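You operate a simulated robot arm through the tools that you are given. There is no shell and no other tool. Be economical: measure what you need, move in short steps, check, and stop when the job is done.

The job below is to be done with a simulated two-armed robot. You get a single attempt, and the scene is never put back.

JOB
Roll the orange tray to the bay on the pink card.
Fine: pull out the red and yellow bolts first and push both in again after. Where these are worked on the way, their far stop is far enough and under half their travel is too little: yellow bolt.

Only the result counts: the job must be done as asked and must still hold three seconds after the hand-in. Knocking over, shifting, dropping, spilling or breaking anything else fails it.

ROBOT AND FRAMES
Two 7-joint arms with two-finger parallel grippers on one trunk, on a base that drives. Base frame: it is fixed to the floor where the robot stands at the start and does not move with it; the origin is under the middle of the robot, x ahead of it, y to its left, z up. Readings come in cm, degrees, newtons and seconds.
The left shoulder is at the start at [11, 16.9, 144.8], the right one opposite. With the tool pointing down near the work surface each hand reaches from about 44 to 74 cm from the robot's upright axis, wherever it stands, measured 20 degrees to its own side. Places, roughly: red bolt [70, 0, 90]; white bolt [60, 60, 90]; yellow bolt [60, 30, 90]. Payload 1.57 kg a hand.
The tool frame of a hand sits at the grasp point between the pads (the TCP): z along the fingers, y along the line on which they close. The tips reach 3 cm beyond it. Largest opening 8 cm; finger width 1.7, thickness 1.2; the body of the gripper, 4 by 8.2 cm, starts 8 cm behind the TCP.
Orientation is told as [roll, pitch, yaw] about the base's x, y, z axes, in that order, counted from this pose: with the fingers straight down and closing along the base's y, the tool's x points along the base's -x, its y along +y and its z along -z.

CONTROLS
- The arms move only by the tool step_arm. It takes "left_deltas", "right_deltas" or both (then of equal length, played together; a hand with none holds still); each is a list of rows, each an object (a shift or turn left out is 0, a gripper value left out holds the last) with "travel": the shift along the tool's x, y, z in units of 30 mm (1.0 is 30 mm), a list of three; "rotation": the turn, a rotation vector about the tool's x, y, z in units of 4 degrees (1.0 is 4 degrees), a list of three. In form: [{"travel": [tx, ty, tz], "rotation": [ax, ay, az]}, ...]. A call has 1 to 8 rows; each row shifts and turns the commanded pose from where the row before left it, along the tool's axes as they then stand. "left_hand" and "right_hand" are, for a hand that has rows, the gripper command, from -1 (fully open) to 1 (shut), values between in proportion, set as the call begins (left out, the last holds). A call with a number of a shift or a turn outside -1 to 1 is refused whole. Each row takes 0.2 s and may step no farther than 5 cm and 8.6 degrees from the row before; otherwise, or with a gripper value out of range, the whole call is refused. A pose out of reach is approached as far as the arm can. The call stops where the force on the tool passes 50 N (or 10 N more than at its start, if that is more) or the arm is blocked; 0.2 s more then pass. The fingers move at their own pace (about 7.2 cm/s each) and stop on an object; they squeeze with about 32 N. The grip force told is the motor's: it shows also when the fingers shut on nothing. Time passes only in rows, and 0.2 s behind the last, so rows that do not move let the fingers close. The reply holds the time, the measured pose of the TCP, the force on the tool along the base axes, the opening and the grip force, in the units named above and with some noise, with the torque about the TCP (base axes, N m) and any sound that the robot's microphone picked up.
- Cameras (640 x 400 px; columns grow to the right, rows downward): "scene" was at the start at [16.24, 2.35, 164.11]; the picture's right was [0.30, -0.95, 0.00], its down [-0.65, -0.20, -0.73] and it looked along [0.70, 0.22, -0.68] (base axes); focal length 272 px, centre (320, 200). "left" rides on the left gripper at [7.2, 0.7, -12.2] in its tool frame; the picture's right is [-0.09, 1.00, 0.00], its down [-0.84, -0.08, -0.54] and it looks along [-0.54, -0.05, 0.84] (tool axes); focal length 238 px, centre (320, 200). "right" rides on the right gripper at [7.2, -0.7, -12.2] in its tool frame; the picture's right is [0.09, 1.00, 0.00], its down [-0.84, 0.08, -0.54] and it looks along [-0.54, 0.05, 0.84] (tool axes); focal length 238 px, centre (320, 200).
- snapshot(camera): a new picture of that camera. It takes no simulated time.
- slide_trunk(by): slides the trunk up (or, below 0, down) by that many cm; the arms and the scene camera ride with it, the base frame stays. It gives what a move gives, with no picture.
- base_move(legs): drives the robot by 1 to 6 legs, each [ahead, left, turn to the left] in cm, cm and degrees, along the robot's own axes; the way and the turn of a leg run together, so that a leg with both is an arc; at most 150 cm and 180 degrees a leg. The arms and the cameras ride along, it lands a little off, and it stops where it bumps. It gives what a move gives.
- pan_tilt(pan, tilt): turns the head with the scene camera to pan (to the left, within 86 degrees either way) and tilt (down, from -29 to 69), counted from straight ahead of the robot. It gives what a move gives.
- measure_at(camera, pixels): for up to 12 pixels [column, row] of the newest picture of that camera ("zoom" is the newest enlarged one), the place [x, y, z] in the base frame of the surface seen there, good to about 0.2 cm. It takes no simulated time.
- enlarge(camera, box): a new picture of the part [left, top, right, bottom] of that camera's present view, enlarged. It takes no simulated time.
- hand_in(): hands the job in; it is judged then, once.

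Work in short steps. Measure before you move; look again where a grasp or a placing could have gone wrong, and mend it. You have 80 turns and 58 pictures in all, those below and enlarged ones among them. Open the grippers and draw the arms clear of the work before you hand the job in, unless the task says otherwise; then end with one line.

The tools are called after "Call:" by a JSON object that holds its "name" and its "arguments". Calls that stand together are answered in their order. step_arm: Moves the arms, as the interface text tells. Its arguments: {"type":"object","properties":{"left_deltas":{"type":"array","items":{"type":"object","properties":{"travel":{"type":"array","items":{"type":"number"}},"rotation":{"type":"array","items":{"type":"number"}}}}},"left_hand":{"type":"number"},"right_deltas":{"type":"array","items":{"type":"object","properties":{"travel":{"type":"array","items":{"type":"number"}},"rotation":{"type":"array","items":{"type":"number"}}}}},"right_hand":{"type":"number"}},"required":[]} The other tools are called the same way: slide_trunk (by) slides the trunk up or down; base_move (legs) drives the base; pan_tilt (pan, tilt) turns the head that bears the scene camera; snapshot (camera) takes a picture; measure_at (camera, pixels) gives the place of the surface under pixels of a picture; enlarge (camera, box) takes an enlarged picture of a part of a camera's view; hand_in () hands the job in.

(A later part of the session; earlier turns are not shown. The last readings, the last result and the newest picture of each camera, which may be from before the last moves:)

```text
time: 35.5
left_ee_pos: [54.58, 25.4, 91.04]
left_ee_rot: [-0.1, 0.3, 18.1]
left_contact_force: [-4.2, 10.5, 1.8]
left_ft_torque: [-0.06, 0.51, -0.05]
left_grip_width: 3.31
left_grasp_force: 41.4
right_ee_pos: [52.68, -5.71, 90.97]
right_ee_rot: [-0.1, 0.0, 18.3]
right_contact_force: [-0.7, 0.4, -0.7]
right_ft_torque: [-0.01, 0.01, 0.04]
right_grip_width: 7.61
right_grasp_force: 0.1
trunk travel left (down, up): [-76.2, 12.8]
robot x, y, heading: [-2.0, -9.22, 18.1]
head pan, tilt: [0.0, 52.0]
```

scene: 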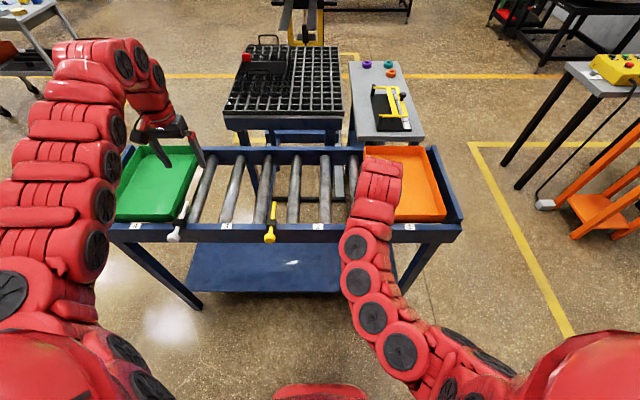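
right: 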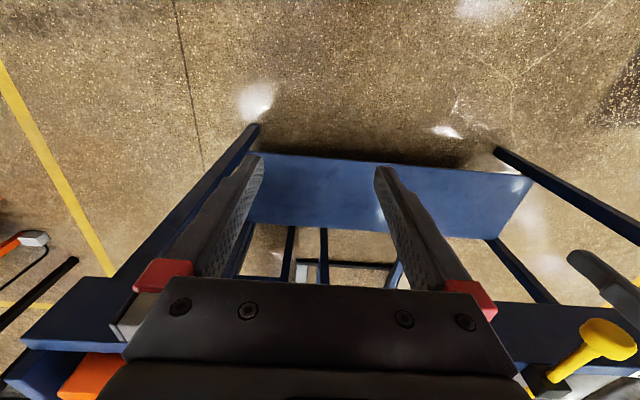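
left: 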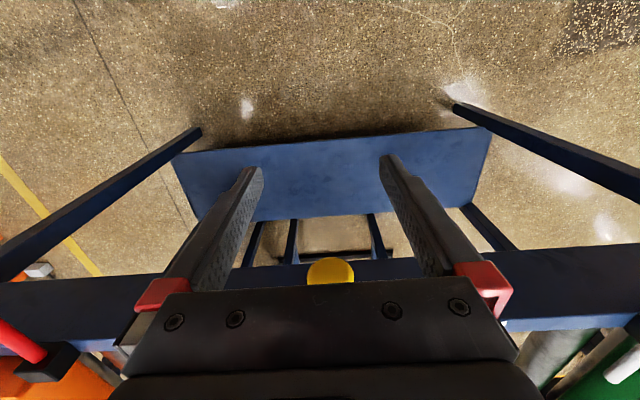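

Still sliding freely (about 6.9 cm out). I continue in small steps.

Call:
{"name": "step_arm", "arguments": {"left_deltas": [{"travel": [0.12, 0, 0]}, {"travel": [0.12, 0, 0]}, {"travel": [0.12, 0, 0]}]}}

Call:
{"name": "step_arm", "arguments": {"left_deltas": [{"travel": [0.12, 0, 0]}, {"travel": [0.12, 0, 0]}]}}

```text
time: 36.3
left_ee_pos: [54.18, 25.31, 91.0]
left_ee_rot: [-0.1, -0.1, 18.2]
left_contact_force: [24.9, 22.0, 4.5]
left_ft_torque: [0.03, -0.1, -0.1]
left_grip_width: 3.34
left_grasp_force: 41.5
right_ee_pos: [52.98, -5.62, 90.83]
right_ee_rot: [-0.1, 0.3, 18.1]
right_contact_force: [-0.3, -0.2, 0.4]
right_ft_torque: [-0.03, -0.02, -0.01]
right_grip_width: 7.6
right_grasp_force: 0.1
trunk travel left (down, up): [-76.2, 12.8]
robot x, y, heading: [-1.96, -8.91, 18.0]
head pan, tilt: [0.0, 52.0]
```

```text
time: 36.9
left_ee_pos: [53.22, 25.0, 90.76]
left_ee_rot: [0.0, 0.5, 18.2]
left_contact_force: [24.9, 22.3, 4.3]
left_ft_torque: [-0.06, 0.28, -0.01]
left_grip_width: 3.36
left_grasp_force: 41.1
right_ee_pos: [53.06, -5.54, 90.79]
right_ee_rot: [-0.1, 0.2, 18.1]
right_contact_force: [-0.6, 0.6, 0.4]
right_ft_torque: [-0.01, -0.01, -0.02]
right_grip_width: 7.6
right_grasp_force: 0.0
trunk travel left (down, up): [-76.2, 12.8]
robot x, y, heading: [-2.3, -8.87, 17.8]
head pan, tilt: [0.0, 52.0]
```

Force rose to ~33 N: yellow is at its far stop. I open and raise both hands, then view the bolts.

Call:
{"name": "step_arm", "arguments": {"left_deltas": [{}, {}, {}, {"travel": [0, 0, -1]}, {"travel": [0, 0, -1]}, {"travel": [0, 0, -0.6]}], "left_hand": -1, "right_deltas": [{}, {}, {}, {"travel": [0, -1, -1]}, {"travel": [0, -1, -1]}, {"travel": [0, -1, -0.6]}]}}

Call:
{"name": "snapshot", "arguments": {"camera": "left"}}

Call:
{"name": "snapshot", "arguments": {"camera": "scene"}}

```text
time: 38.3
left_ee_pos: [53.79, 24.85, 98.59]
left_ee_rot: [0.1, 0.6, 18.2]
left_contact_force: [0.1, 0.2, 0.0]
left_ft_torque: [0.0, -0.02, -0.05]
left_grip_width: 8.01
left_grasp_force: 0.0
left hand out of reach, approached as far as the arm can: row 5, 6
right_ee_pos: [54.99, -14.97, 94.86]
right_ee_rot: [-0.1, -0.2, 18.2]
right_contact_force: [-0.3, 0.2, 0.4]
right_ft_torque: [0.04, 0.01, -0.01]
right_grip_width: 7.61
right_grasp_force: 0.0
right hand out of reach, approached as far as the arm can: row 5, 6
trunk travel left (down, up): [-76.2, 12.8]
robot x, y, heading: [-1.88, -9.33, 18.0]
head pan, tilt: [0.0, 52.0]
```

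```text
25 pictures are left
```

left: 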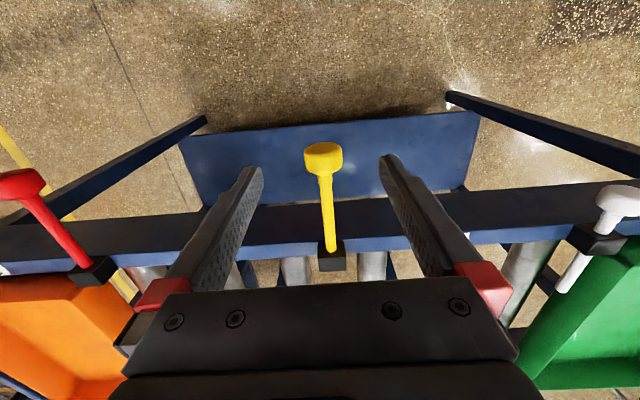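

```text
24 pictures are left
```

scene: 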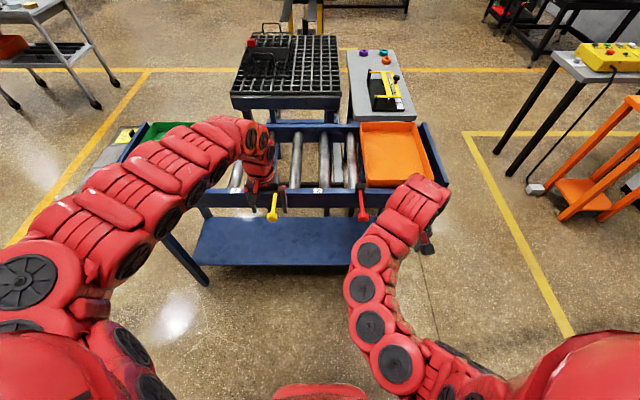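

Both bolts are out equally. I raise the right hand clear (forward and up), and lift the left a bit too, before repositioning the base for the tray.

Call:
{"name": "step_arm", "arguments": {"right_deltas": [{"travel": [-0.8, 0, -0.3]}, {"travel": [-0.8, 0, -0.4]}, {"travel": [-0.8, 0, -0.6]}, {"travel": [-0.8, 0, -0.6]}, {"travel": [-0.8, 0, -0.8]}], "left_deltas": [{"travel": [-0.8, 0, -0.3]}, {"travel": [-0.8, 0, -0.4]}, {"travel": [-0.8, 0, -0.6]}, {"travel": [-0.8, 0, -0.6]}, {"travel": [-0.8, 0, -0.8]}]}}

Call:
{"name": "base_move", "arguments": {"legs": [[22.7, 10.2, 0]]}}

Call:
{"name": "snapshot", "arguments": {"camera": "right"}}

```text
time: 39.5
left_ee_pos: [62.37, 28.0, 105.07]
left_ee_rot: [0.0, 0.3, 18.0]
left_contact_force: [0.1, 0.2, 0.9]
left_ft_torque: [-0.02, -0.01, 0.0]
left_grip_width: 8.0
left_grasp_force: 0.0
left hand out of reach, approached as far as the arm can: row 4, 5
right_ee_pos: [66.76, -11.18, 100.79]
right_ee_rot: [-0.2, 0.1, 18.0]
right_contact_force: [0.6, 1.0, -0.3]
right_ft_torque: [0.0, -0.03, -0.01]
right_grip_width: 7.6
right_grasp_force: 0.0
right hand out of reach, approached as far as the arm can: row 1, 2, 3
trunk travel left (down, up): [-76.2, 12.8]
robot x, y, heading: [-1.73, -8.87, 18.1]
head pan, tilt: [0.0, 52.0]
```

```text
time: 41.3
left_ee_pos: [80.77, 44.72, 105.07]
left_ee_rot: [0.0, 0.2, 18.2]
left_contact_force: [0.6, 0.5, -0.5]
left_ft_torque: [0.01, -0.02, -0.02]
left_grip_width: 8.01
left_grasp_force: 0.0
right_ee_pos: [85.21, 5.52, 100.78]
right_ee_rot: [0.1, 0.0, 18.2]
right_contact_force: [0.7, 0.7, 0.1]
right_ft_torque: [0.03, 0.01, 0.02]
right_grip_width: 7.59
right_grasp_force: 0.0
trunk travel left (down, up): [-76.2, 12.8]
robot x, y, heading: [16.34, 7.85, 18.2]
head pan, tilt: [0.0, 52.0]
```

```text
23 pictures are left
```

right: 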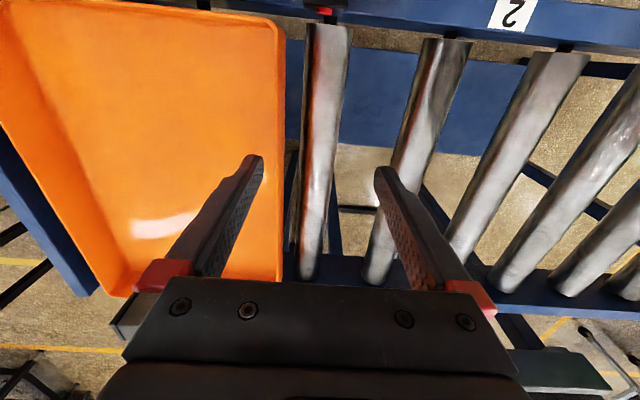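

Right hand is just left of the tray wall. I measure the wall top and roller tops.

Call:
{"name": "measure_at", "arguments": {"camera": "right", "pixels": [[277, 100], [283, 100], [281, 60], [283, 200], [275, 100], [330, 100], [324, 180], [287, 150], [150, 120], [315, 12]]}}

```text
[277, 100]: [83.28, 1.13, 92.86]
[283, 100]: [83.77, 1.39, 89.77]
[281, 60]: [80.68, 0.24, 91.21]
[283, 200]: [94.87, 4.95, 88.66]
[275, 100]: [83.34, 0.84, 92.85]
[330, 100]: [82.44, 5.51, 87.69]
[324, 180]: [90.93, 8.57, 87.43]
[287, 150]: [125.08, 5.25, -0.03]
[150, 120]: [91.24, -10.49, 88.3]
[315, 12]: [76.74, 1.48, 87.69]
```

Wall top is at u≈-25, z 92.9; floor 88.3, rollers 87.7. I straddle the wall, lower to z≈92.2 and close.

Call:
{"name": "step_arm", "arguments": {"right_deltas": [{"travel": [-0.2, -0.63, 0]}, {"travel": [-0.23, -0.64, 0]}, {"travel": [0, 0, 0.95]}, {"travel": [0, 0, 0.95]}, {"travel": [0, 0, 0.95]}, {}]}}

Call:
{"name": "snapshot", "arguments": {"camera": "right"}}

```text
time: 42.7
left_ee_pos: [80.81, 44.6, 105.0]
left_ee_rot: [0.0, 0.3, 18.1]
left_contact_force: [1.1, 0.6, 0.1]
left_ft_torque: [-0.01, 0.01, -0.03]
left_grip_width: 7.98
left_grasp_force: 0.0
right_ee_pos: [87.73, 2.4, 92.24]
right_ee_rot: [0.0, 0.1, 18.2]
right_contact_force: [0.9, 0.0, 0.2]
right_ft_torque: [0.0, -0.01, 0.0]
right_grip_width: 7.61
right_grasp_force: 0.1
trunk travel left (down, up): [-76.2, 12.8]
robot x, y, heading: [16.44, 7.69, 18.4]
head pan, tilt: [0.0, 52.0]
```

```text
22 pictures are left
```

right: 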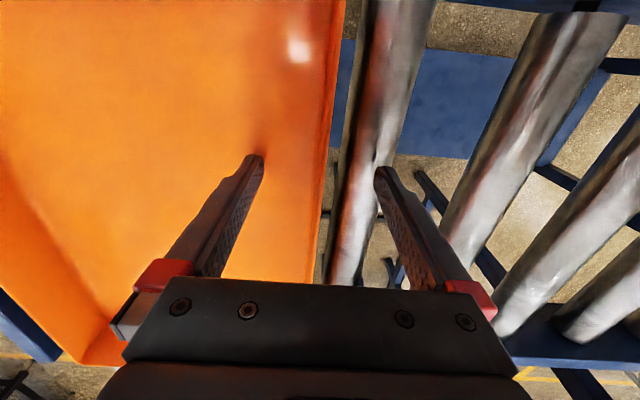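

The fingers straddle the left wall. I close and start moving gently left.

Call:
{"name": "step_arm", "arguments": {"right_deltas": [{}, {}, {}, {}], "right_hand": 1}}

Call:
{"name": "step_arm", "arguments": {"right_deltas": [{"travel": [0, 0.2, 0]}, {"travel": [0, 0.4, 0]}, {"travel": [0, 0.5, 0]}, {"travel": [0, 0.5, 0]}, {"travel": [0, 0.4, 0]}]}}

```text
time: 43.7
left_ee_pos: [80.86, 44.65, 105.04]
left_ee_rot: [-0.1, 0.3, 18.1]
left_contact_force: [-0.1, -0.1, -0.1]
left_ft_torque: [-0.01, -0.03, -0.05]
left_grip_width: 8.0
left_grasp_force: 0.0
right_ee_pos: [87.72, 2.31, 92.07]
right_ee_rot: [0.0, 0.0, 18.1]
right_contact_force: [-1.3, -0.7, -0.6]
right_ft_torque: [0.1, -0.12, -0.17]
right_grip_width: 0.26
right_grasp_force: 24.5
trunk travel left (down, up): [-76.2, 12.8]
robot x, y, heading: [16.45, 7.83, 18.3]
head pan, tilt: [0.0, 52.0]
```

```text
time: 44.9
left_ee_pos: [80.86, 44.55, 104.97]
left_ee_rot: [0.0, 0.3, 18.2]
left_contact_force: [-0.6, 0.8, 0.6]
left_ft_torque: [0.03, -0.03, -0.01]
left_grip_width: 8.01
left_grasp_force: 0.1
right_ee_pos: [85.79, 8.06, 92.16]
right_ee_rot: [-0.1, -0.1, 18.2]
right_contact_force: [-1.3, 0.5, 0.2]
right_ft_torque: [0.21, 0.4, -0.05]
right_grip_width: 0.26
right_grasp_force: 23.8
trunk travel left (down, up): [-76.2, 12.8]
robot x, y, heading: [16.62, 7.73, 18.3]
head pan, tilt: [0.0, 52.0]
```

The wall is gripped and the tray moves with almost no force. I continue, moving the left hand out of the way too.

Call:
{"name": "step_arm", "arguments": {"right_deltas": [{"travel": [0, 0.5, 0]}, {"travel": [0, 0.8, 0]}, {"travel": [0, 0.8, 0]}, {"travel": [0, 0.8, 0]}, {"travel": [0, 0.8, 0]}, {"travel": [0, 0.8, 0]}, {"travel": [0, 0.8, 0]}, {"travel": [0, 0.5, 0]}], "left_deltas": [{"travel": [0, 0.6, 0]}, {"travel": [0, 0.6, 0]}, {"travel": [0, 0.6, 0]}, {"travel": [0, 0.6, 0]}, {"travel": [0, 0.6, 0]}, {"travel": [0, 0.6, 0]}, {}, {}]}}

Call:
{"name": "snapshot", "arguments": {"camera": "scene"}}

```text
time: 46.7
left_ee_pos: [77.52, 53.95, 104.81]
left_ee_rot: [-0.1, 0.3, 18.1]
left_contact_force: [0.2, 0.6, 0.0]
left_ft_torque: [0.01, -0.02, 0.0]
left_grip_width: 7.99
left_grasp_force: 0.0
left hand out of reach, approached as far as the arm can: row 5
right_ee_pos: [80.45, 24.65, 92.07]
right_ee_rot: [0.0, 0.1, 18.1]
right_contact_force: [-0.9, 0.2, 0.3]
right_ft_torque: [0.27, 0.2, -0.11]
right_grip_width: 0.26
right_grasp_force: 24.4
trunk travel left (down, up): [-76.2, 12.8]
robot x, y, heading: [16.59, 7.51, 18.2]
head pan, tilt: [0.0, 52.0]
```

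```text
21 pictures are left
```

scene: 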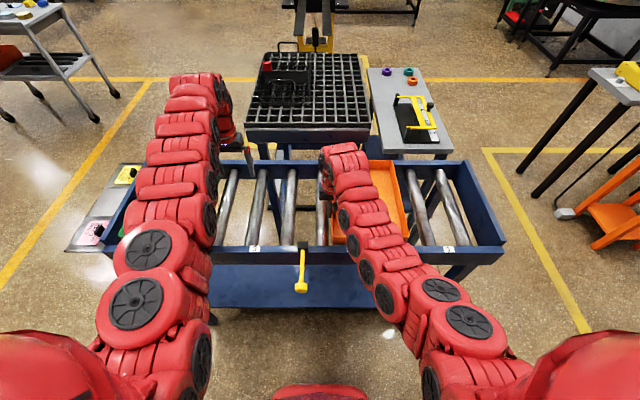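

The tray is halfway (wall at u≈-1.6). I release, lift the hand, shift the base 30 cm left and look again.

Call:
{"name": "step_arm", "arguments": {"right_deltas": [{}, {}, {}, {"travel": [0, 0, -0.9]}, {"travel": [0, 0, -0.9]}, {"travel": [0, 0, -0.9]}], "right_hand": -0.8}}

Call:
{"name": "base_move", "arguments": {"legs": [[0, 30, 0]]}}

Call:
{"name": "snapshot", "arguments": {"camera": "right"}}

```text
time: 48.1
left_ee_pos: [77.38, 53.79, 105.07]
left_ee_rot: [0.1, 0.3, 18.2]
left_contact_force: [-0.5, 1.2, 0.2]
left_ft_torque: [0.03, 0.0, -0.01]
left_grip_width: 8.0
left_grasp_force: 0.0
right_ee_pos: [80.38, 24.58, 100.36]
right_ee_rot: [0.1, -0.1, 18.2]
right_contact_force: [0.7, 0.0, 0.0]
right_ft_torque: [0.02, 0.03, 0.02]
right_grip_width: 7.2
right_grasp_force: 0.1
trunk travel left (down, up): [-76.2, 12.8]
robot x, y, heading: [16.61, 7.67, 18.2]
head pan, tilt: [0.0, 52.0]
```

```text
time: 50.1
left_ee_pos: [68.32, 81.93, 105.14]
left_ee_rot: [0.0, 0.3, 18.2]
left_contact_force: [-0.5, 0.4, -0.5]
left_ft_torque: [-0.03, -0.01, 0.01]
left_grip_width: 8.0
left_grasp_force: 0.1
right_ee_pos: [71.17, 52.7, 100.34]
right_ee_rot: [0.0, -0.1, 18.2]
right_contact_force: [0.2, -0.1, 0.3]
right_ft_torque: [-0.02, 0.01, 0.0]
right_grip_width: 7.19
right_grasp_force: 0.0
trunk travel left (down, up): [-76.2, 12.8]
robot x, y, heading: [7.28, 35.91, 18.2]
head pan, tilt: [0.0, 52.0]
```

```text
20 pictures are left
```

right: 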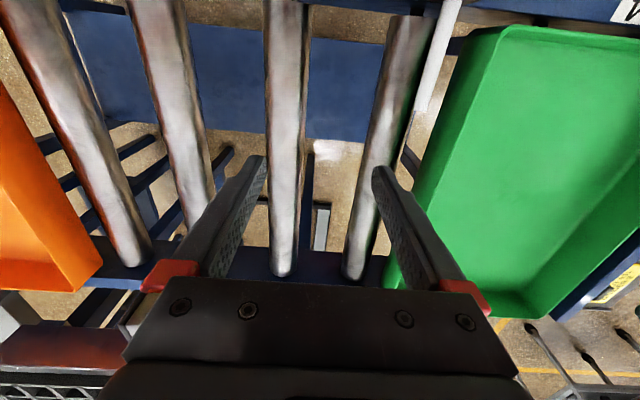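

Wall is 29.5 cm to the right. I move the right hand over it at this height.

Call:
{"name": "step_arm", "arguments": {"right_deltas": [{"travel": [0, -1, 0]}, {"travel": [0, -1, 0]}, {"travel": [0, -1, 0]}, {"travel": [0, -1, 0]}, {"travel": [0, -1, 0]}, {"travel": [0, -1, 0]}, {"travel": [0, -1, 0]}, {"travel": [0, -1, 0]}]}}

Call:
{"name": "step_arm", "arguments": {"right_deltas": [{"travel": [0, -1, 0]}, {"travel": [0, -0.85, 0]}, {}]}}

Call:
{"name": "snapshot", "arguments": {"camera": "right"}}

```text
time: 51.9
left_ee_pos: [68.35, 81.97, 105.15]
left_ee_rot: [-0.1, 0.2, 18.3]
left_contact_force: [-0.8, 1.0, 0.2]
left_ft_torque: [0.0, 0.0, 0.03]
left_grip_width: 8.01
left_grasp_force: 0.1
right_ee_pos: [78.75, 29.87, 100.21]
right_ee_rot: [0.0, 0.0, 18.3]
right_contact_force: [0.6, -0.4, 0.3]
right_ft_torque: [0.05, 0.01, 0.0]
right_grip_width: 7.21
right_grasp_force: 0.0
trunk travel left (down, up): [-76.2, 12.8]
robot x, y, heading: [7.36, 35.89, 18.2]
head pan, tilt: [0.0, 52.0]
```

```text
time: 52.7
left_ee_pos: [68.11, 82.08, 105.01]
left_ee_rot: [0.0, 0.3, 18.3]
left_contact_force: [-0.7, 1.2, 0.4]
left_ft_torque: [0.05, 0.02, 0.0]
left_grip_width: 8.0
left_grasp_force: 0.1
right_ee_pos: [80.39, 24.54, 100.15]
right_ee_rot: [0.0, -0.1, 18.1]
right_contact_force: [-0.7, 0.5, -0.1]
right_ft_torque: [-0.01, 0.03, -0.03]
right_grip_width: 7.23
right_grasp_force: 0.0
trunk travel left (down, up): [-76.2, 12.8]
robot x, y, heading: [7.48, 35.83, 18.2]
head pan, tilt: [0.0, 52.0]
```

```text
19 pictures are left
```

right: 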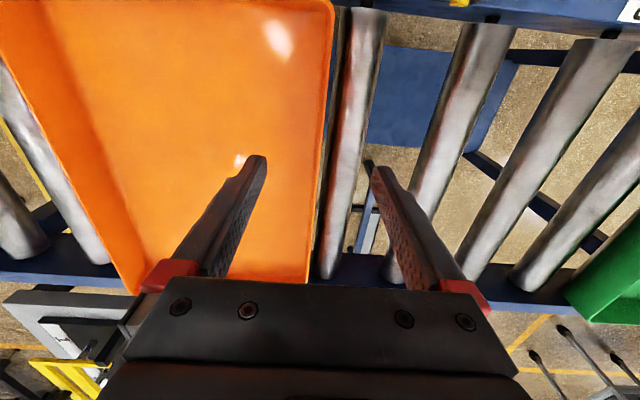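

Straddling again. I lower, close and continue moving left.

Call:
{"name": "step_arm", "arguments": {"right_deltas": [{"travel": [0, 0, 0.9]}, {"travel": [0, 0, 0.9]}, {"travel": [0, 0, 0.9]}, {}]}}

Call:
{"name": "step_arm", "arguments": {"right_deltas": [{}, {}, {}, {}], "right_hand": 1}}

Call:
{"name": "step_arm", "arguments": {"right_deltas": [{"travel": [0, 0.3, 0]}, {"travel": [0, 0.6, 0]}, {"travel": [0, 0.8, 0]}, {"travel": [0, 0.8, 0]}, {"travel": [0, 0.8, 0]}, {"travel": [0, 0.8, 0]}, {"travel": [0, 0.6, 0]}, {"travel": [0, 0.3, 0]}]}}

```text
time: 53.7
left_ee_pos: [68.16, 82.04, 104.98]
left_ee_rot: [-0.1, 0.2, 18.2]
left_contact_force: [-0.6, 0.0, -0.2]
left_ft_torque: [0.0, 0.01, 0.04]
left_grip_width: 8.01
left_grasp_force: 0.1
right_ee_pos: [80.37, 24.67, 92.1]
right_ee_rot: [0.0, -0.1, 18.2]
right_contact_force: [-0.5, 0.0, -0.3]
right_ft_torque: [0.0, 0.04, 0.03]
right_grip_width: 7.21
right_grasp_force: 0.0
trunk travel left (down, up): [-76.2, 12.8]
robot x, y, heading: [7.19, 36.1, 18.5]
head pan, tilt: [0.0, 52.0]
```

```text
time: 54.7
left_ee_pos: [68.1, 82.05, 105.03]
left_ee_rot: [0.0, 0.3, 18.2]
left_contact_force: [0.5, -0.5, 0.3]
left_ft_torque: [-0.02, 0.02, 0.03]
left_grip_width: 8.0
left_grasp_force: 0.1
right_ee_pos: [80.5, 24.62, 92.12]
right_ee_rot: [-0.1, 0.0, 18.1]
right_contact_force: [0.4, 0.5, 0.2]
right_ft_torque: [0.13, -0.1, -0.17]
right_grip_width: 0.26
right_grasp_force: 23.6
trunk travel left (down, up): [-76.2, 12.8]
robot x, y, heading: [7.01, 35.77, 18.0]
head pan, tilt: [0.0, 52.0]
```

```text
time: 56.5
left_ee_pos: [68.26, 81.93, 104.95]
left_ee_rot: [-0.1, 0.3, 18.2]
left_contact_force: [-0.7, 0.7, 0.3]
left_ft_torque: [0.01, -0.02, -0.03]
left_grip_width: 8.0
left_grasp_force: 0.2
right_ee_pos: [75.76, 38.75, 92.09]
right_ee_rot: [0.0, 0.0, 18.2]
right_contact_force: [-1.0, -0.2, 0.1]
right_ft_torque: [0.49, -0.16, -0.07]
right_grip_width: 0.28
right_grasp_force: 23.8
trunk travel left (down, up): [-76.2, 12.8]
robot x, y, heading: [7.16, 35.47, 18.2]
head pan, tilt: [0.0, 52.0]
```

At u≈13.3; 19 cm remain to 32.3. Continue.

Call:
{"name": "step_arm", "arguments": {"right_deltas": [{"travel": [0, 0.5, 0]}, {"travel": [0, 0.9, 0]}, {"travel": [0, 0.9, 0]}, {"travel": [0, 0.9, 0]}, {"travel": [0, 0.9, 0]}, {"travel": [0, 0.9, 0]}, {"travel": [0, 0.7, 0]}, {"travel": [0, 0.5, 0]}]}}

Call:
{"name": "snapshot", "arguments": {"camera": "scene"}}

Call:
{"name": "snapshot", "arguments": {"camera": "right"}}

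```text
time: 58.3
left_ee_pos: [68.2, 82.09, 104.91]
left_ee_rot: [-0.1, 0.3, 18.2]
left_contact_force: [0.3, -0.1, 0.0]
left_ft_torque: [0.05, 0.04, 0.0]
left_grip_width: 8.0
left_grasp_force: 0.1
right_ee_pos: [69.99, 56.63, 92.17]
right_ee_rot: [0.0, 0.0, 18.2]
right_contact_force: [-0.9, -0.4, -0.1]
right_ft_torque: [0.32, -0.46, -0.12]
right_grip_width: 0.28
right_grasp_force: 24.4
trunk travel left (down, up): [-76.2, 12.8]
robot x, y, heading: [6.9, 35.41, 18.2]
head pan, tilt: [0.0, 52.0]
```

```text
18 pictures are left
```

scene: 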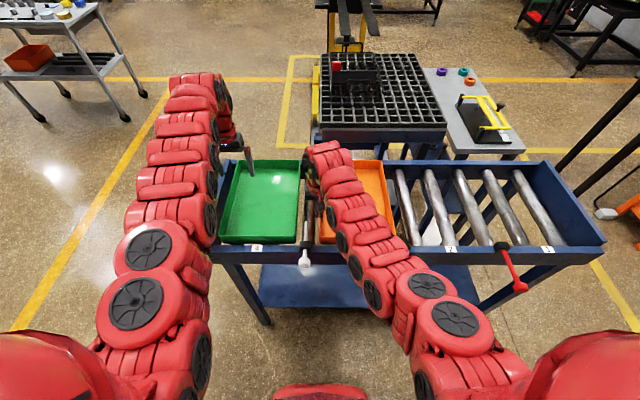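

```text
17 pictures are left
```

right: 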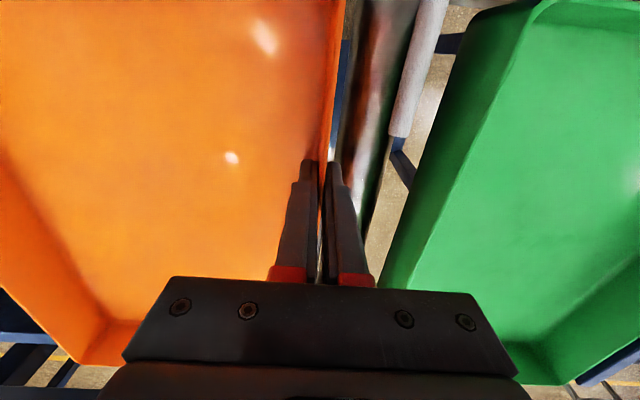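

Wall is at u≈32.1. I measure the clearances to the white bolt and green tray before opening.

Call:
{"name": "measure_at", "arguments": {"camera": "right", "pixels": [[328, 100], [402, 125], [420, 60], [415, 240], [470, 120], [445, 20], [374, 120]]}}

```text
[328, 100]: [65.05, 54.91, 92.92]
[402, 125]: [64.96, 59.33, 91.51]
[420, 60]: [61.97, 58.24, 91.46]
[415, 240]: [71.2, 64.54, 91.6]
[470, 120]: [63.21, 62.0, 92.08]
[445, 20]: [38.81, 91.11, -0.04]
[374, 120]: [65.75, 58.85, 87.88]
```

By comparison with its start offset to the red rod, the tray should go ~0.7 cm further. I nudge it, then open partly and lift.

Call:
{"name": "step_arm", "arguments": {"right_deltas": [{"travel": [0, 0.12, 0]}, {"travel": [0, 0.1, 0]}, {}, {}]}}

Call:
{"name": "step_arm", "arguments": {"right_deltas": [{}, {}, {}, {"travel": [0, 0, -0.9]}, {"travel": [0, 0, -0.9]}, {"travel": [0, 0, -0.9]}], "right_hand": 0.2}}

Call:
{"name": "snapshot", "arguments": {"camera": "right"}}

```text
time: 59.3
left_ee_pos: [68.23, 82.03, 104.85]
left_ee_rot: [0.0, 0.3, 18.2]
left_contact_force: [-0.5, -0.1, -0.7]
left_ft_torque: [0.0, -0.03, -0.01]
left_grip_width: 8.01
left_grasp_force: 0.0
right_ee_pos: [69.83, 57.13, 92.2]
right_ee_rot: [0.0, 0.0, 18.2]
right_contact_force: [0.7, 1.3, 0.1]
right_ft_torque: [0.22, -0.35, 0.02]
right_grip_width: 0.29
right_grasp_force: 24.4
trunk travel left (down, up): [-76.2, 12.8]
robot x, y, heading: [6.86, 35.76, 17.9]
head pan, tilt: [0.0, 52.0]
```

```text
time: 60.7
left_ee_pos: [68.18, 82.09, 105.1]
left_ee_rot: [-0.1, 0.2, 18.2]
left_contact_force: [-1.0, 0.1, -0.2]
left_ft_torque: [0.01, 0.01, 0.03]
left_grip_width: 8.0
left_grasp_force: 0.0
right_ee_pos: [69.61, 57.11, 100.24]
right_ee_rot: [0.1, -0.1, 18.2]
right_contact_force: [0.8, -0.3, -0.8]
right_ft_torque: [0.03, 0.03, 0.03]
right_grip_width: 3.2
right_grasp_force: 0.1
trunk travel left (down, up): [-76.2, 12.8]
robot x, y, heading: [7.16, 35.86, 18.1]
head pan, tilt: [0.0, 52.0]
```

```text
16 pictures are left
```

right: 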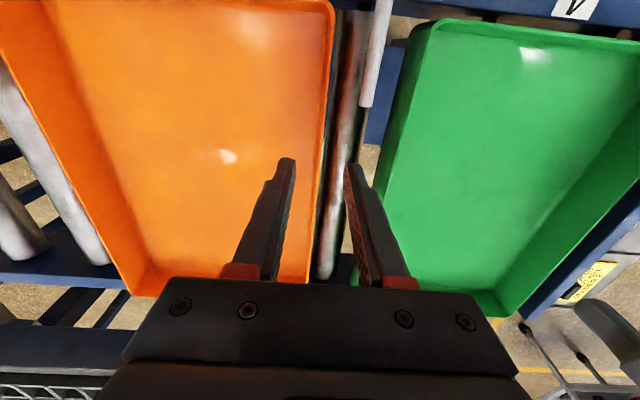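

Tray sits in bay 3. Now I return the base to where the bolts were worked: back 22.5, then right 40, hands high (tips ≥97 over knobs at 92.7).

Call:
{"name": "base_move", "arguments": {"legs": [[-22.5, 0, 0], [0, -40, 0]]}}

Call:
{"name": "snapshot", "arguments": {"camera": "scene"}}

Call:
{"name": "snapshot", "arguments": {"camera": "right"}}

```text
time: 64.5
left_ee_pos: [59.47, 36.73, 104.96]
left_ee_rot: [-0.1, 0.3, 18.1]
left_contact_force: [-0.2, -0.3, -0.6]
left_ft_torque: [-0.01, -0.05, -0.01]
left_grip_width: 7.99
left_grasp_force: 0.1
right_ee_pos: [60.95, 11.78, 100.22]
right_ee_rot: [0.0, 0.0, 18.1]
right_contact_force: [0.2, 0.5, 0.7]
right_ft_torque: [0.01, 0.01, -0.01]
right_grip_width: 3.19
right_grasp_force: 0.2
trunk travel left (down, up): [-76.2, 12.8]
robot x, y, heading: [-1.31, -9.63, 18.1]
head pan, tilt: [0.0, 52.0]
```

```text
15 pictures are left
```

scene: 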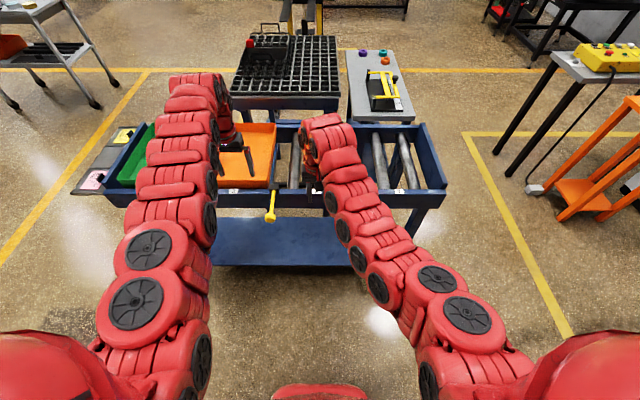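

```text
14 pictures are left
```

right: 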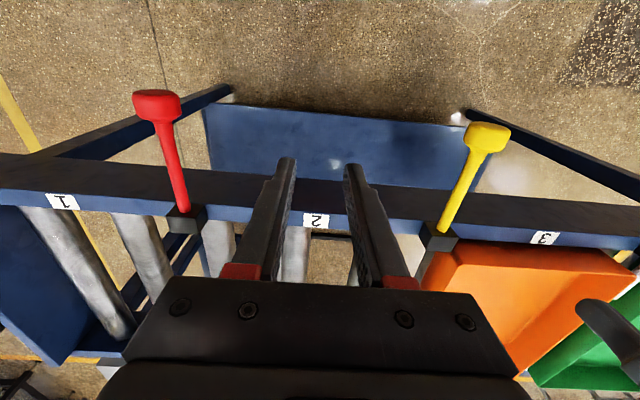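

I measure knobs and tray corner positions.

Call:
{"name": "measure_at", "arguments": {"camera": "right", "pixels": [[155, 96], [168, 112], [485, 128], [478, 147], [466, 246], [630, 253], [315, 221], [543, 238], [61, 201], [438, 238], [448, 215]]}}

```text
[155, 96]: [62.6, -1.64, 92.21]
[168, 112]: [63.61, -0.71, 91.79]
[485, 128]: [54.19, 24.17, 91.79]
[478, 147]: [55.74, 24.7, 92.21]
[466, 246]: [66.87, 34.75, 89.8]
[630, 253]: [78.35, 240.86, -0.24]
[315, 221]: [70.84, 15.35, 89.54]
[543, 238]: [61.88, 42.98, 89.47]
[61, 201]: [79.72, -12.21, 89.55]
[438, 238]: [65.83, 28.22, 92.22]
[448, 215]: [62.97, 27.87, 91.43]
```

Label 3 at u≈21.6 and the tray centre ≈21.5: centred. Knobs out at v≈59.5. I open both hands and move over the knobs at low height.

Call:
{"name": "step_arm", "arguments": {"right_deltas": [{"travel": [0, -0.93, 0.2]}, {"travel": [0, -0.93, 0.2]}, {"travel": [0.2, -0.93, 0.2]}, {"travel": [0.2, -0.93, 0]}, {"travel": [0.2, -0.93, 0]}, {"travel": [0.16, 0, 0]}, {}, {}], "right_hand": -1, "left_deltas": [{"travel": [0, -0.7, 0.8]}, {"travel": [0, -0.7, 0.8]}, {"travel": [0, -0.8, 0.8]}, {"travel": [0.5, -0.97, 0]}, {"travel": [0.6, 0, 0]}, {"travel": [0.6, 0, 0]}, {"travel": [0.6, 0, 0]}, {"travel": [0.37, 0, 0]}], "left_hand": -1}}

```text
time: 66.3
left_ee_pos: [54.87, 24.61, 97.94]
left_ee_rot: [0.2, 0.4, 17.9]
left_contact_force: [0.0, -0.6, 0.4]
left_ft_torque: [0.02, 0.03, -0.01]
left_grip_width: 7.96
left_grasp_force: 0.1
right_ee_pos: [63.23, -2.76, 98.41]
right_ee_rot: [0.3, 0.0, 18.0]
right_contact_force: [0.4, 0.1, 0.5]
right_ft_torque: [0.05, 0.0, 0.03]
right_grip_width: 8.0
right_grasp_force: 0.1
trunk travel left (down, up): [-76.2, 12.8]
robot x, y, heading: [-1.79, -9.6, 17.9]
head pan, tilt: [0.0, 52.0]
```

Both are over the knobs. I trim laterally and lower to z≈91, then look.

Call:
{"name": "step_arm", "arguments": {"right_deltas": [{"travel": [0, 0.15, 0.6]}, {"travel": [0, 0, 0.6]}, {"travel": [0, 0, 0.6]}, {"travel": [0, 0, 0.65]}, {}], "left_deltas": [{"travel": [0, 0.15, 0.6]}, {"travel": [0, 0, 0.6]}, {"travel": [0, 0, 0.6]}, {"travel": [0, 0, 0.5]}, {}]}}

Call:
{"name": "snapshot", "arguments": {"camera": "right"}}

Call:
{"name": "snapshot", "arguments": {"camera": "left"}}

```text
time: 67.5
left_ee_pos: [54.66, 25.67, 90.97]
left_ee_rot: [0.0, 0.3, 18.0]
left_contact_force: [-0.9, 0.3, -0.6]
left_ft_torque: [-0.02, -0.03, -0.03]
left_grip_width: 8.03
left_grasp_force: 0.1
right_ee_pos: [62.98, -1.64, 91.08]
right_ee_rot: [0.0, 0.1, 18.1]
right_contact_force: [0.6, 0.4, 0.0]
right_ft_torque: [-0.04, -0.01, -0.04]
right_grip_width: 7.98
right_grasp_force: 0.0
trunk travel left (down, up): [-76.2, 12.8]
robot x, y, heading: [-1.64, -9.4, 18.1]
head pan, tilt: [0.0, 52.0]
```

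```text
13 pictures are left
```

right: 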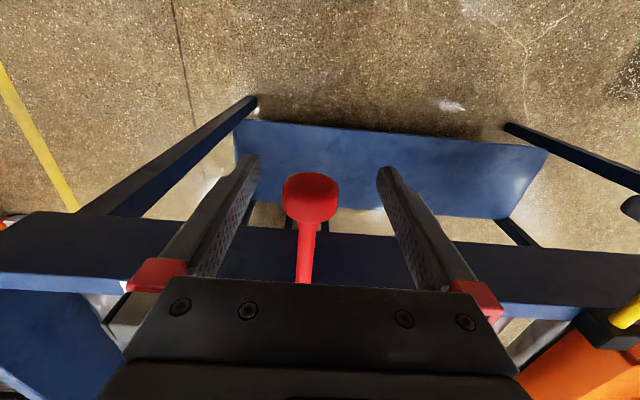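

```text
12 pictures are left
```

left: 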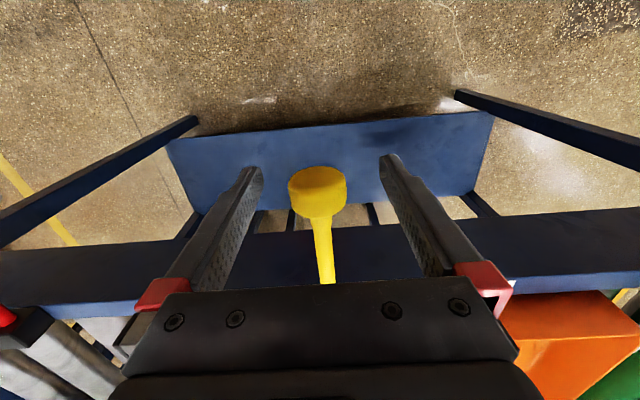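

Well placed; I trim the right by -0.5 cm, and close both.

Call:
{"name": "step_arm", "arguments": {"right_deltas": [{"travel": [0, -0.17, 0]}, {}]}}

Call:
{"name": "step_arm", "arguments": {"right_deltas": [{}, {}, {}, {}], "left_deltas": [{}, {}, {}, {}], "right_hand": 1, "left_hand": 1}}

Call:
{"name": "step_arm", "arguments": {"right_deltas": [{"travel": [-0.4, 0, 0]}, {"travel": [-0.4, 0, 0]}, {"travel": [-0.4, 0, 0]}, {"travel": [-0.4, 0, 0]}, {"travel": [-0.4, 0, 0]}], "left_deltas": [{"travel": [-0.4, 0, 0]}, {"travel": [-0.4, 0, 0]}, {"travel": [-0.4, 0, 0]}, {"travel": [-0.4, 0, 0]}, {"travel": [-0.4, 0, 0]}]}}

```text
time: 68.2
left_ee_pos: [54.73, 25.63, 90.95]
left_ee_rot: [0.0, 0.2, 18.2]
left_contact_force: [0.0, 0.0, 0.4]
left_ft_torque: [0.02, 0.04, -0.02]
left_grip_width: 8.0
left_grasp_force: 0.1
right_ee_pos: [63.25, -2.4, 91.11]
right_ee_rot: [0.0, 0.0, 18.1]
right_contact_force: [0.2, 0.2, -0.6]
right_ft_torque: [0.01, 0.02, -0.02]
right_grip_width: 8.01
right_grasp_force: 0.0
trunk travel left (down, up): [-76.2, 12.8]
robot x, y, heading: [-1.41, -9.41, 18.2]
head pan, tilt: [0.0, 52.0]
```

```text
time: 69.2
left_ee_pos: [54.74, 25.52, 90.89]
left_ee_rot: [0.0, 0.2, 18.1]
left_contact_force: [4.2, -8.1, 1.0]
left_ft_torque: [0.03, -0.04, -0.12]
left_grip_width: 3.33
left_grasp_force: 41.0
right_ee_pos: [63.1, -2.29, 91.1]
right_ee_rot: [0.1, 0.0, 18.3]
right_contact_force: [-1.7, 7.6, -0.6]
right_ft_torque: [-0.01, -0.07, -0.06]
right_grip_width: 3.3
right_grasp_force: 41.0
trunk travel left (down, up): [-76.2, 12.8]
robot x, y, heading: [-1.37, -9.61, 18.1]
head pan, tilt: [0.0, 52.0]
```

```text
time: 70.3
left_ee_pos: [60.4, 27.34, 90.91]
left_ee_rot: [0.0, 0.1, 18.1]
left_contact_force: [2.9, -5.8, -1.2]
left_ft_torque: [-0.17, -0.29, 0.09]
left_grip_width: 3.33
left_grasp_force: 41.5
right_ee_pos: [68.91, -0.35, 91.05]
right_ee_rot: [0.1, 0.1, 18.1]
right_contact_force: [1.0, 5.9, 0.9]
right_ft_torque: [-0.48, 1.02, 0.13]
right_grip_width: 3.32
right_grasp_force: 41.5
trunk travel left (down, up): [-76.2, 12.8]
robot x, y, heading: [-1.57, -9.55, 18.1]
head pan, tilt: [0.0, 52.0]
```

Both slid in 6 cm easily. I push the rest in small steps until they stop.

Call:
{"name": "step_arm", "arguments": {"right_deltas": [{"travel": [-0.15, 0, 0]}, {"travel": [-0.15, 0, 0]}, {"travel": [-0.12, 0, 0]}, {"travel": [-0.1, 0, 0]}], "left_deltas": [{"travel": [-0.15, 0, 0]}, {"travel": [-0.15, 0, 0]}, {"travel": [-0.12, 0, 0]}, {"travel": [-0.1, 0, 0]}]}}

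```text
time: 71.3
left_ee_pos: [60.9, 27.55, 90.92]
left_ee_rot: [0.1, 0.3, 18.2]
left_contact_force: [2.6, -5.0, 8.3]
left_ft_torque: [-0.24, 0.8, -0.15]
left_grip_width: 3.34
left_grasp_force: 41.9
left hand out of reach, approached as far as the arm can: row 2, 3, 4
right_ee_pos: [69.79, -0.06, 91.1]
right_ee_rot: [-0.1, 0.1, 18.0]
right_contact_force: [-2.0, 4.3, -10.8]
right_ft_torque: [0.08, -0.05, -0.19]
right_grip_width: 3.31
right_grasp_force: 41.8
right hand out of reach, approached as far as the arm can: row 4
trunk travel left (down, up): [-76.2, 12.8]
robot x, y, heading: [-1.59, -9.84, 18.3]
head pan, tilt: [0.0, 52.0]
```

Arms reached their outer limit with ~0.3 cm left. I open, draw the hands back 4 cm, drive the base 4 cm ahead, and check.

Call:
{"name": "step_arm", "arguments": {"right_deltas": [{}, {}, {}, {"travel": [0.65, 0, 0]}, {"travel": [0.65, 0, 0]}, {}], "left_deltas": [{}, {}, {}, {"travel": [0.65, 0, 0]}, {"travel": [0.65, 0, 0]}, {}], "right_hand": -1, "left_hand": -1}}

Call:
{"name": "base_move", "arguments": {"legs": [[4, 0, 0]]}}

Call:
{"name": "snapshot", "arguments": {"camera": "right"}}

Call:
{"name": "snapshot", "arguments": {"camera": "left"}}

```text
time: 72.8
left_ee_pos: [57.17, 26.09, 90.93]
left_ee_rot: [0.0, 0.2, 18.2]
left_contact_force: [-0.4, -0.2, -0.7]
left_ft_torque: [0.01, 0.01, -0.05]
left_grip_width: 8.01
left_grasp_force: 0.0
right_ee_pos: [66.27, -1.41, 90.96]
right_ee_rot: [0.0, 0.0, 18.0]
right_contact_force: [0.5, 0.0, -0.1]
right_ft_torque: [0.02, 0.01, 0.02]
right_grip_width: 7.99
right_grasp_force: 0.1
trunk travel left (down, up): [-76.2, 12.8]
robot x, y, heading: [-1.42, -9.6, 17.9]
head pan, tilt: [0.0, 52.0]
```

```text
time: 73.6
left_ee_pos: [60.59, 27.4, 91.2]
left_ee_rot: [-0.1, 0.1, 18.1]
left_contact_force: [-0.6, 0.4, 0.3]
left_ft_torque: [-0.01, -0.03, -0.03]
left_grip_width: 8.01
left_grasp_force: 0.1
right_ee_pos: [69.72, -0.21, 91.34]
right_ee_rot: [-0.1, -0.1, 18.1]
right_contact_force: [-0.6, 0.0, -0.2]
right_ft_torque: [-0.02, -0.05, -0.03]
right_grip_width: 8.0
right_grasp_force: 0.0
trunk travel left (down, up): [-76.2, 12.8]
robot x, y, heading: [2.02, -8.46, 18.4]
head pan, tilt: [0.0, 52.0]
```

```text
11 pictures are left
```

right: 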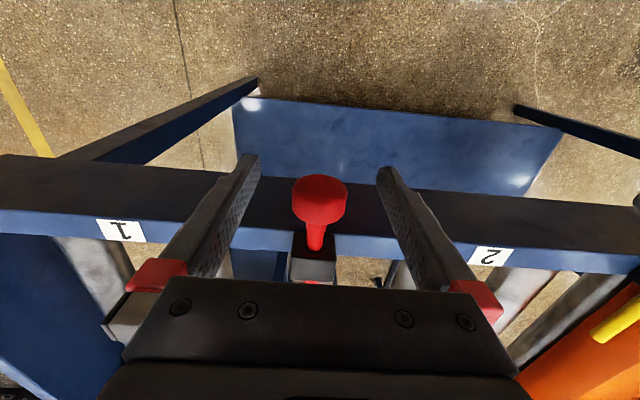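

```text
10 pictures are left
```

left: 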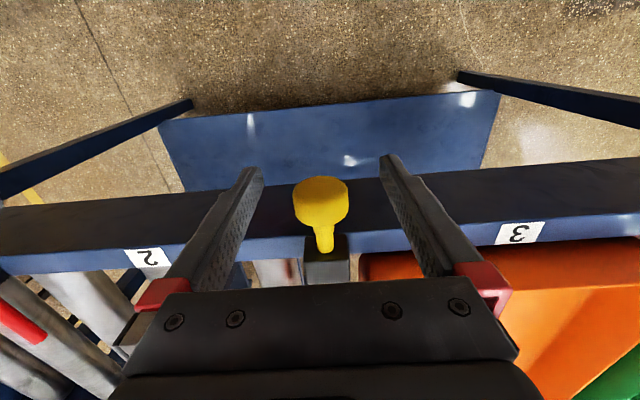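

Both look almost fully in. I re-grip and push the last bit to the stop, watching for force.

Call:
{"name": "step_arm", "arguments": {"right_deltas": [{}, {}, {}, {}], "left_deltas": [{}, {}, {}, {}], "right_hand": 1, "left_hand": 1}}

Call:
{"name": "step_arm", "arguments": {"left_deltas": [{"travel": [-0.12, 0, 0]}, {"travel": [-0.12, 0, 0]}, {"travel": [-0.12, 0, 0]}, {"travel": [-0.1, 0, 0]}]}}

Call:
{"name": "step_arm", "arguments": {"right_deltas": [{"travel": [-0.12, 0, 0]}, {"travel": [-0.12, 0, 0]}, {"travel": [-0.12, 0, 0]}, {"travel": [-0.1, 0, 0]}]}}

```text
time: 74.6
left_ee_pos: [60.74, 27.47, 91.07]
left_ee_rot: [0.0, 0.2, 18.1]
left_contact_force: [-0.1, -1.7, 8.1]
left_ft_torque: [-0.22, 0.66, -0.04]
left_grip_width: 3.33
left_grasp_force: 41.1
right_ee_pos: [69.81, -0.15, 91.14]
right_ee_rot: [-0.1, -0.1, 18.2]
right_contact_force: [-0.9, 1.0, 3.5]
right_ft_torque: [0.09, -0.17, -0.04]
right_grip_width: 3.31
right_grasp_force: 41.2
trunk travel left (down, up): [-76.2, 12.8]
robot x, y, heading: [2.53, -8.57, 18.1]
head pan, tilt: [0.0, 52.0]
```

```text
time: 75.6
left_ee_pos: [61.79, 27.76, 90.89]
left_ee_rot: [-0.1, 0.5, 18.0]
left_contact_force: [-27.3, -12.3, -6.2]
left_ft_torque: [0.05, 0.02, -0.05]
left_grip_width: 3.34
left_grasp_force: 41.8
right_ee_pos: [69.58, -0.23, 91.2]
right_ee_rot: [0.0, -0.1, 18.2]
right_contact_force: [-1.4, 4.9, -8.1]
right_ft_torque: [-0.17, 0.67, 0.01]
right_grip_width: 3.29
right_grasp_force: 41.2
trunk travel left (down, up): [-76.2, 12.8]
robot x, y, heading: [2.16, -8.28, 18.1]
head pan, tilt: [0.0, 52.0]
```

```text
time: 76.6
left_ee_pos: [61.94, 27.88, 91.13]
left_ee_rot: [-0.1, 0.2, 18.1]
left_contact_force: [-11.3, -9.6, -20.2]
left_ft_torque: [0.14, -0.63, -0.1]
left_grip_width: 3.3
left_grasp_force: 41.3
right_ee_pos: [70.92, 0.13, 91.13]
right_ee_rot: [0.1, 0.1, 18.2]
right_contact_force: [-29.7, -6.5, -5.4]
right_ft_torque: [-0.07, 0.11, -0.03]
right_grip_width: 3.33
right_grasp_force: 41.7
trunk travel left (down, up): [-76.2, 12.8]
robot x, y, heading: [1.95, -8.09, 18.2]
head pan, tilt: [0.0, 52.0]
```

Both hit their in-stops (~30 N). I release, draw back along the bolt axis, lift, and verify.

Call:
{"name": "step_arm", "arguments": {"right_deltas": [{}, {}, {}, {"travel": [0, 0, -0.8]}, {"travel": [0, 0, -0.8]}, {"travel": [0, 0, -0.8]}], "left_deltas": [{}, {}, {}, {"travel": [0, 0, -0.8]}, {"travel": [0, 0, -0.8]}, {"travel": [0, 0, -0.8]}], "right_hand": -1, "left_hand": -1}}

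Call:
{"name": "base_move", "arguments": {"legs": [[-25, 0, 0]]}}

Call:
{"name": "snapshot", "arguments": {"camera": "scene"}}

Call:
{"name": "enlarge", "arguments": {"camera": "scene", "box": [200, 60, 440, 210]}}

```text
time: 78.0
left_ee_pos: [62.04, 27.85, 98.09]
left_ee_rot: [0.1, 0.2, 18.2]
left_contact_force: [-0.4, 0.0, -0.3]
left_ft_torque: [0.02, -0.04, -0.03]
left_grip_width: 8.0
left_grasp_force: 0.0
right_ee_pos: [71.09, 0.38, 98.31]
right_ee_rot: [0.1, -0.1, 18.2]
right_contact_force: [-0.3, -0.2, -0.6]
right_ft_torque: [-0.02, 0.0, 0.02]
right_grip_width: 7.97
right_grasp_force: 0.2
trunk travel left (down, up): [-76.2, 12.8]
robot x, y, heading: [2.23, -8.29, 18.1]
head pan, tilt: [0.0, 52.0]
```

```text
time: 79.7
left_ee_pos: [62.12, 30.95, 101.56]
left_ee_rot: [0.8, -40.3, 19.0]
left_contact_force: [-5.3, -0.4, -2.7]
left_ft_torque: [0.07, -0.49, -0.1]
left_grip_width: 8.0
left_grasp_force: 0.0
right_ee_pos: [52.89, -5.14, 102.02]
right_ee_rot: [29.5, -8.1, 2.5]
right_contact_force: [1.0, 3.4, -1.5]
right_ft_torque: [-0.24, 0.12, 0.03]
right_grip_width: 8.0
right_grasp_force: 0.1
trunk travel left (down, up): [-76.2, 12.8]
robot x, y, heading: [-13.47, -13.47, 17.9]
head pan, tilt: [0.0, 52.0]
stopped in leg 1: the robot was blocked; the commanded pose is now the measured one
```

```text
9 pictures are left
```

scene: 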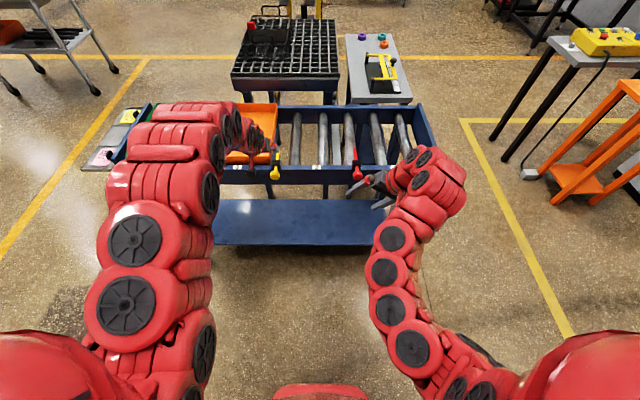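

```text
2.67 times, centred on (320, 135) of scene
```

zoom: 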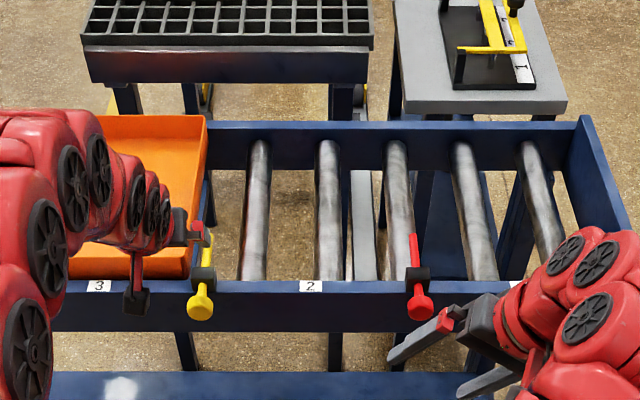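

The drive was blocked and the left hand appears hung up near the yellow bolt. I look closely before moving anything.

Call:
{"name": "snapshot", "arguments": {"camera": "left"}}

Call:
{"name": "enlarge", "arguments": {"camera": "scene", "box": [220, 100, 316, 160]}}

```text
7 pictures are left
```

left: 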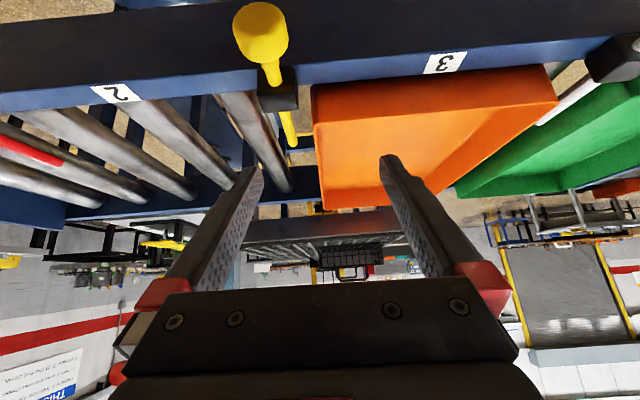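

```text
6.67 times, centred on (268, 130) of scene
```

zoom: 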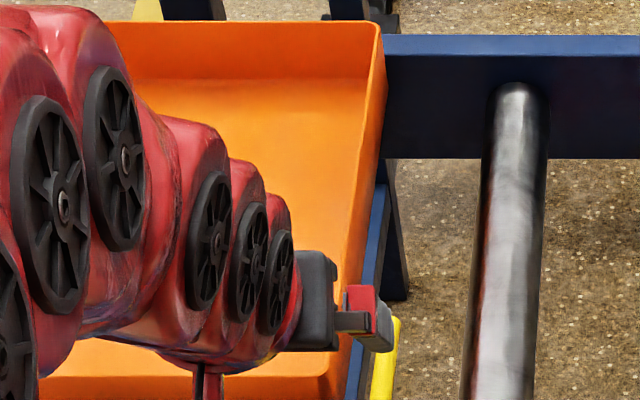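

The hands touch nothing visible; more likely the base or an elbow bumped something behind. I look right/back with the head.

Call:
{"name": "pan_tilt", "arguments": {"pan": -86, "tilt": 35}}

Call:
{"name": "snapshot", "arguments": {"camera": "scene"}}

```text
time: 81.3
left_ee_pos: [60.5, 30.09, 100.19]
left_ee_rot: [1.4, -35.5, 19.0]
left_contact_force: [0.0, -0.8, 0.2]
left_ft_torque: [-0.02, -0.04, 0.02]
left_grip_width: 8.01
left_grasp_force: 0.1
right_ee_pos: [53.61, -5.62, 102.07]
right_ee_rot: [25.9, -7.9, 6.3]
right_contact_force: [-0.3, -0.9, 0.0]
right_ft_torque: [-0.02, 0.0, -0.03]
right_grip_width: 7.99
right_grasp_force: 0.0
trunk travel left (down, up): [-76.2, 12.8]
robot x, y, heading: [-13.32, -13.34, 18.1]
head pan, tilt: [-85.9, 35.0]
```

```text
5 pictures are left
```

scene: 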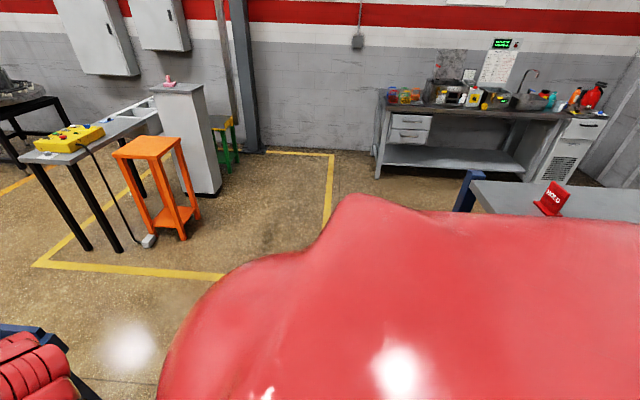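

A table stands behind on the right; the robot's back bumped it. The HOLD card still stands. I drive 7 cm ahead off it, raise both hands, then turn a little to view that table.

Call:
{"name": "base_move", "arguments": {"legs": [[6, 0, 0]]}}

Call:
{"name": "step_arm", "arguments": {"right_deltas": [{"travel": [0, 0, -0.8]}, {"travel": [0, 0, -0.8]}, {"travel": [0, 0, -0.8]}], "left_deltas": [{"travel": [0, 0, -0.8]}, {"travel": [0, 0, -0.8]}, {"travel": [0, 0, -0.8]}]}}

```text
time: 82.1
left_ee_pos: [63.83, 31.0, 104.55]
left_ee_rot: [-0.1, -47.1, 19.0]
left_contact_force: [-0.5, 0.4, -0.6]
left_ft_torque: [0.01, -0.12, -0.05]
left_grip_width: 8.0
left_grasp_force: 0.0
right_ee_pos: [53.44, -8.01, 104.49]
right_ee_rot: [25.3, -15.3, 2.2]
right_contact_force: [0.2, 1.5, -0.1]
right_ft_torque: [-0.14, 0.05, 0.02]
right_grip_width: 8.02
right_grasp_force: 0.0
trunk travel left (down, up): [-76.2, 12.8]
robot x, y, heading: [-11.26, -13.13, 18.0]
head pan, tilt: [-85.9, 35.0]
stopped in leg 1: the robot was blocked; the commanded pose is now the measured one
```

```text
time: 82.9
left_ee_pos: [63.05, 30.79, 104.11]
left_ee_rot: [0.4, -44.9, 19.0]
left_contact_force: [0.1, 0.7, -0.4]
left_ft_torque: [0.03, 0.0, -0.01]
left_grip_width: 7.99
left_grasp_force: 0.0
left hand out of reach, approached as far as the arm can: row 1, 2, 3
right_ee_pos: [53.48, -7.69, 104.1]
right_ee_rot: [25.4, -13.8, 3.2]
right_contact_force: [0.6, 0.2, 0.5]
right_ft_torque: [0.01, 0.03, 0.0]
right_grip_width: 7.97
right_grasp_force: 0.1
right hand out of reach, approached as far as the arm can: row 1, 2, 3
trunk travel left (down, up): [-76.2, 12.8]
robot x, y, heading: [-11.77, -12.87, 17.7]
head pan, tilt: [-85.9, 35.0]
```

Hands feel no force, so the contact is elsewhere (likely still touching the table behind). I try another small forward move.

Call:
{"name": "base_move", "arguments": {"legs": [[2, 0, 0]]}}

```text
time: 83.6
left_ee_pos: [63.01, 30.79, 103.68]
left_ee_rot: [0.3, -45.0, 19.3]
left_contact_force: [-0.1, 0.7, -1.1]
left_ft_torque: [-0.02, 0.01, 0.02]
left_grip_width: 7.99
left_grasp_force: 0.1
right_ee_pos: [54.1, -7.83, 104.42]
right_ee_rot: [24.8, -15.4, 2.5]
right_contact_force: [0.7, 0.2, 0.3]
right_ft_torque: [-0.02, -0.02, -0.02]
right_grip_width: 8.01
right_grasp_force: 0.1
trunk travel left (down, up): [-76.2, 12.8]
robot x, y, heading: [-10.87, -12.62, 18.1]
head pan, tilt: [-85.9, 35.0]
stopped in leg 1: the robot was blocked; the commanded pose is now the measured one
```

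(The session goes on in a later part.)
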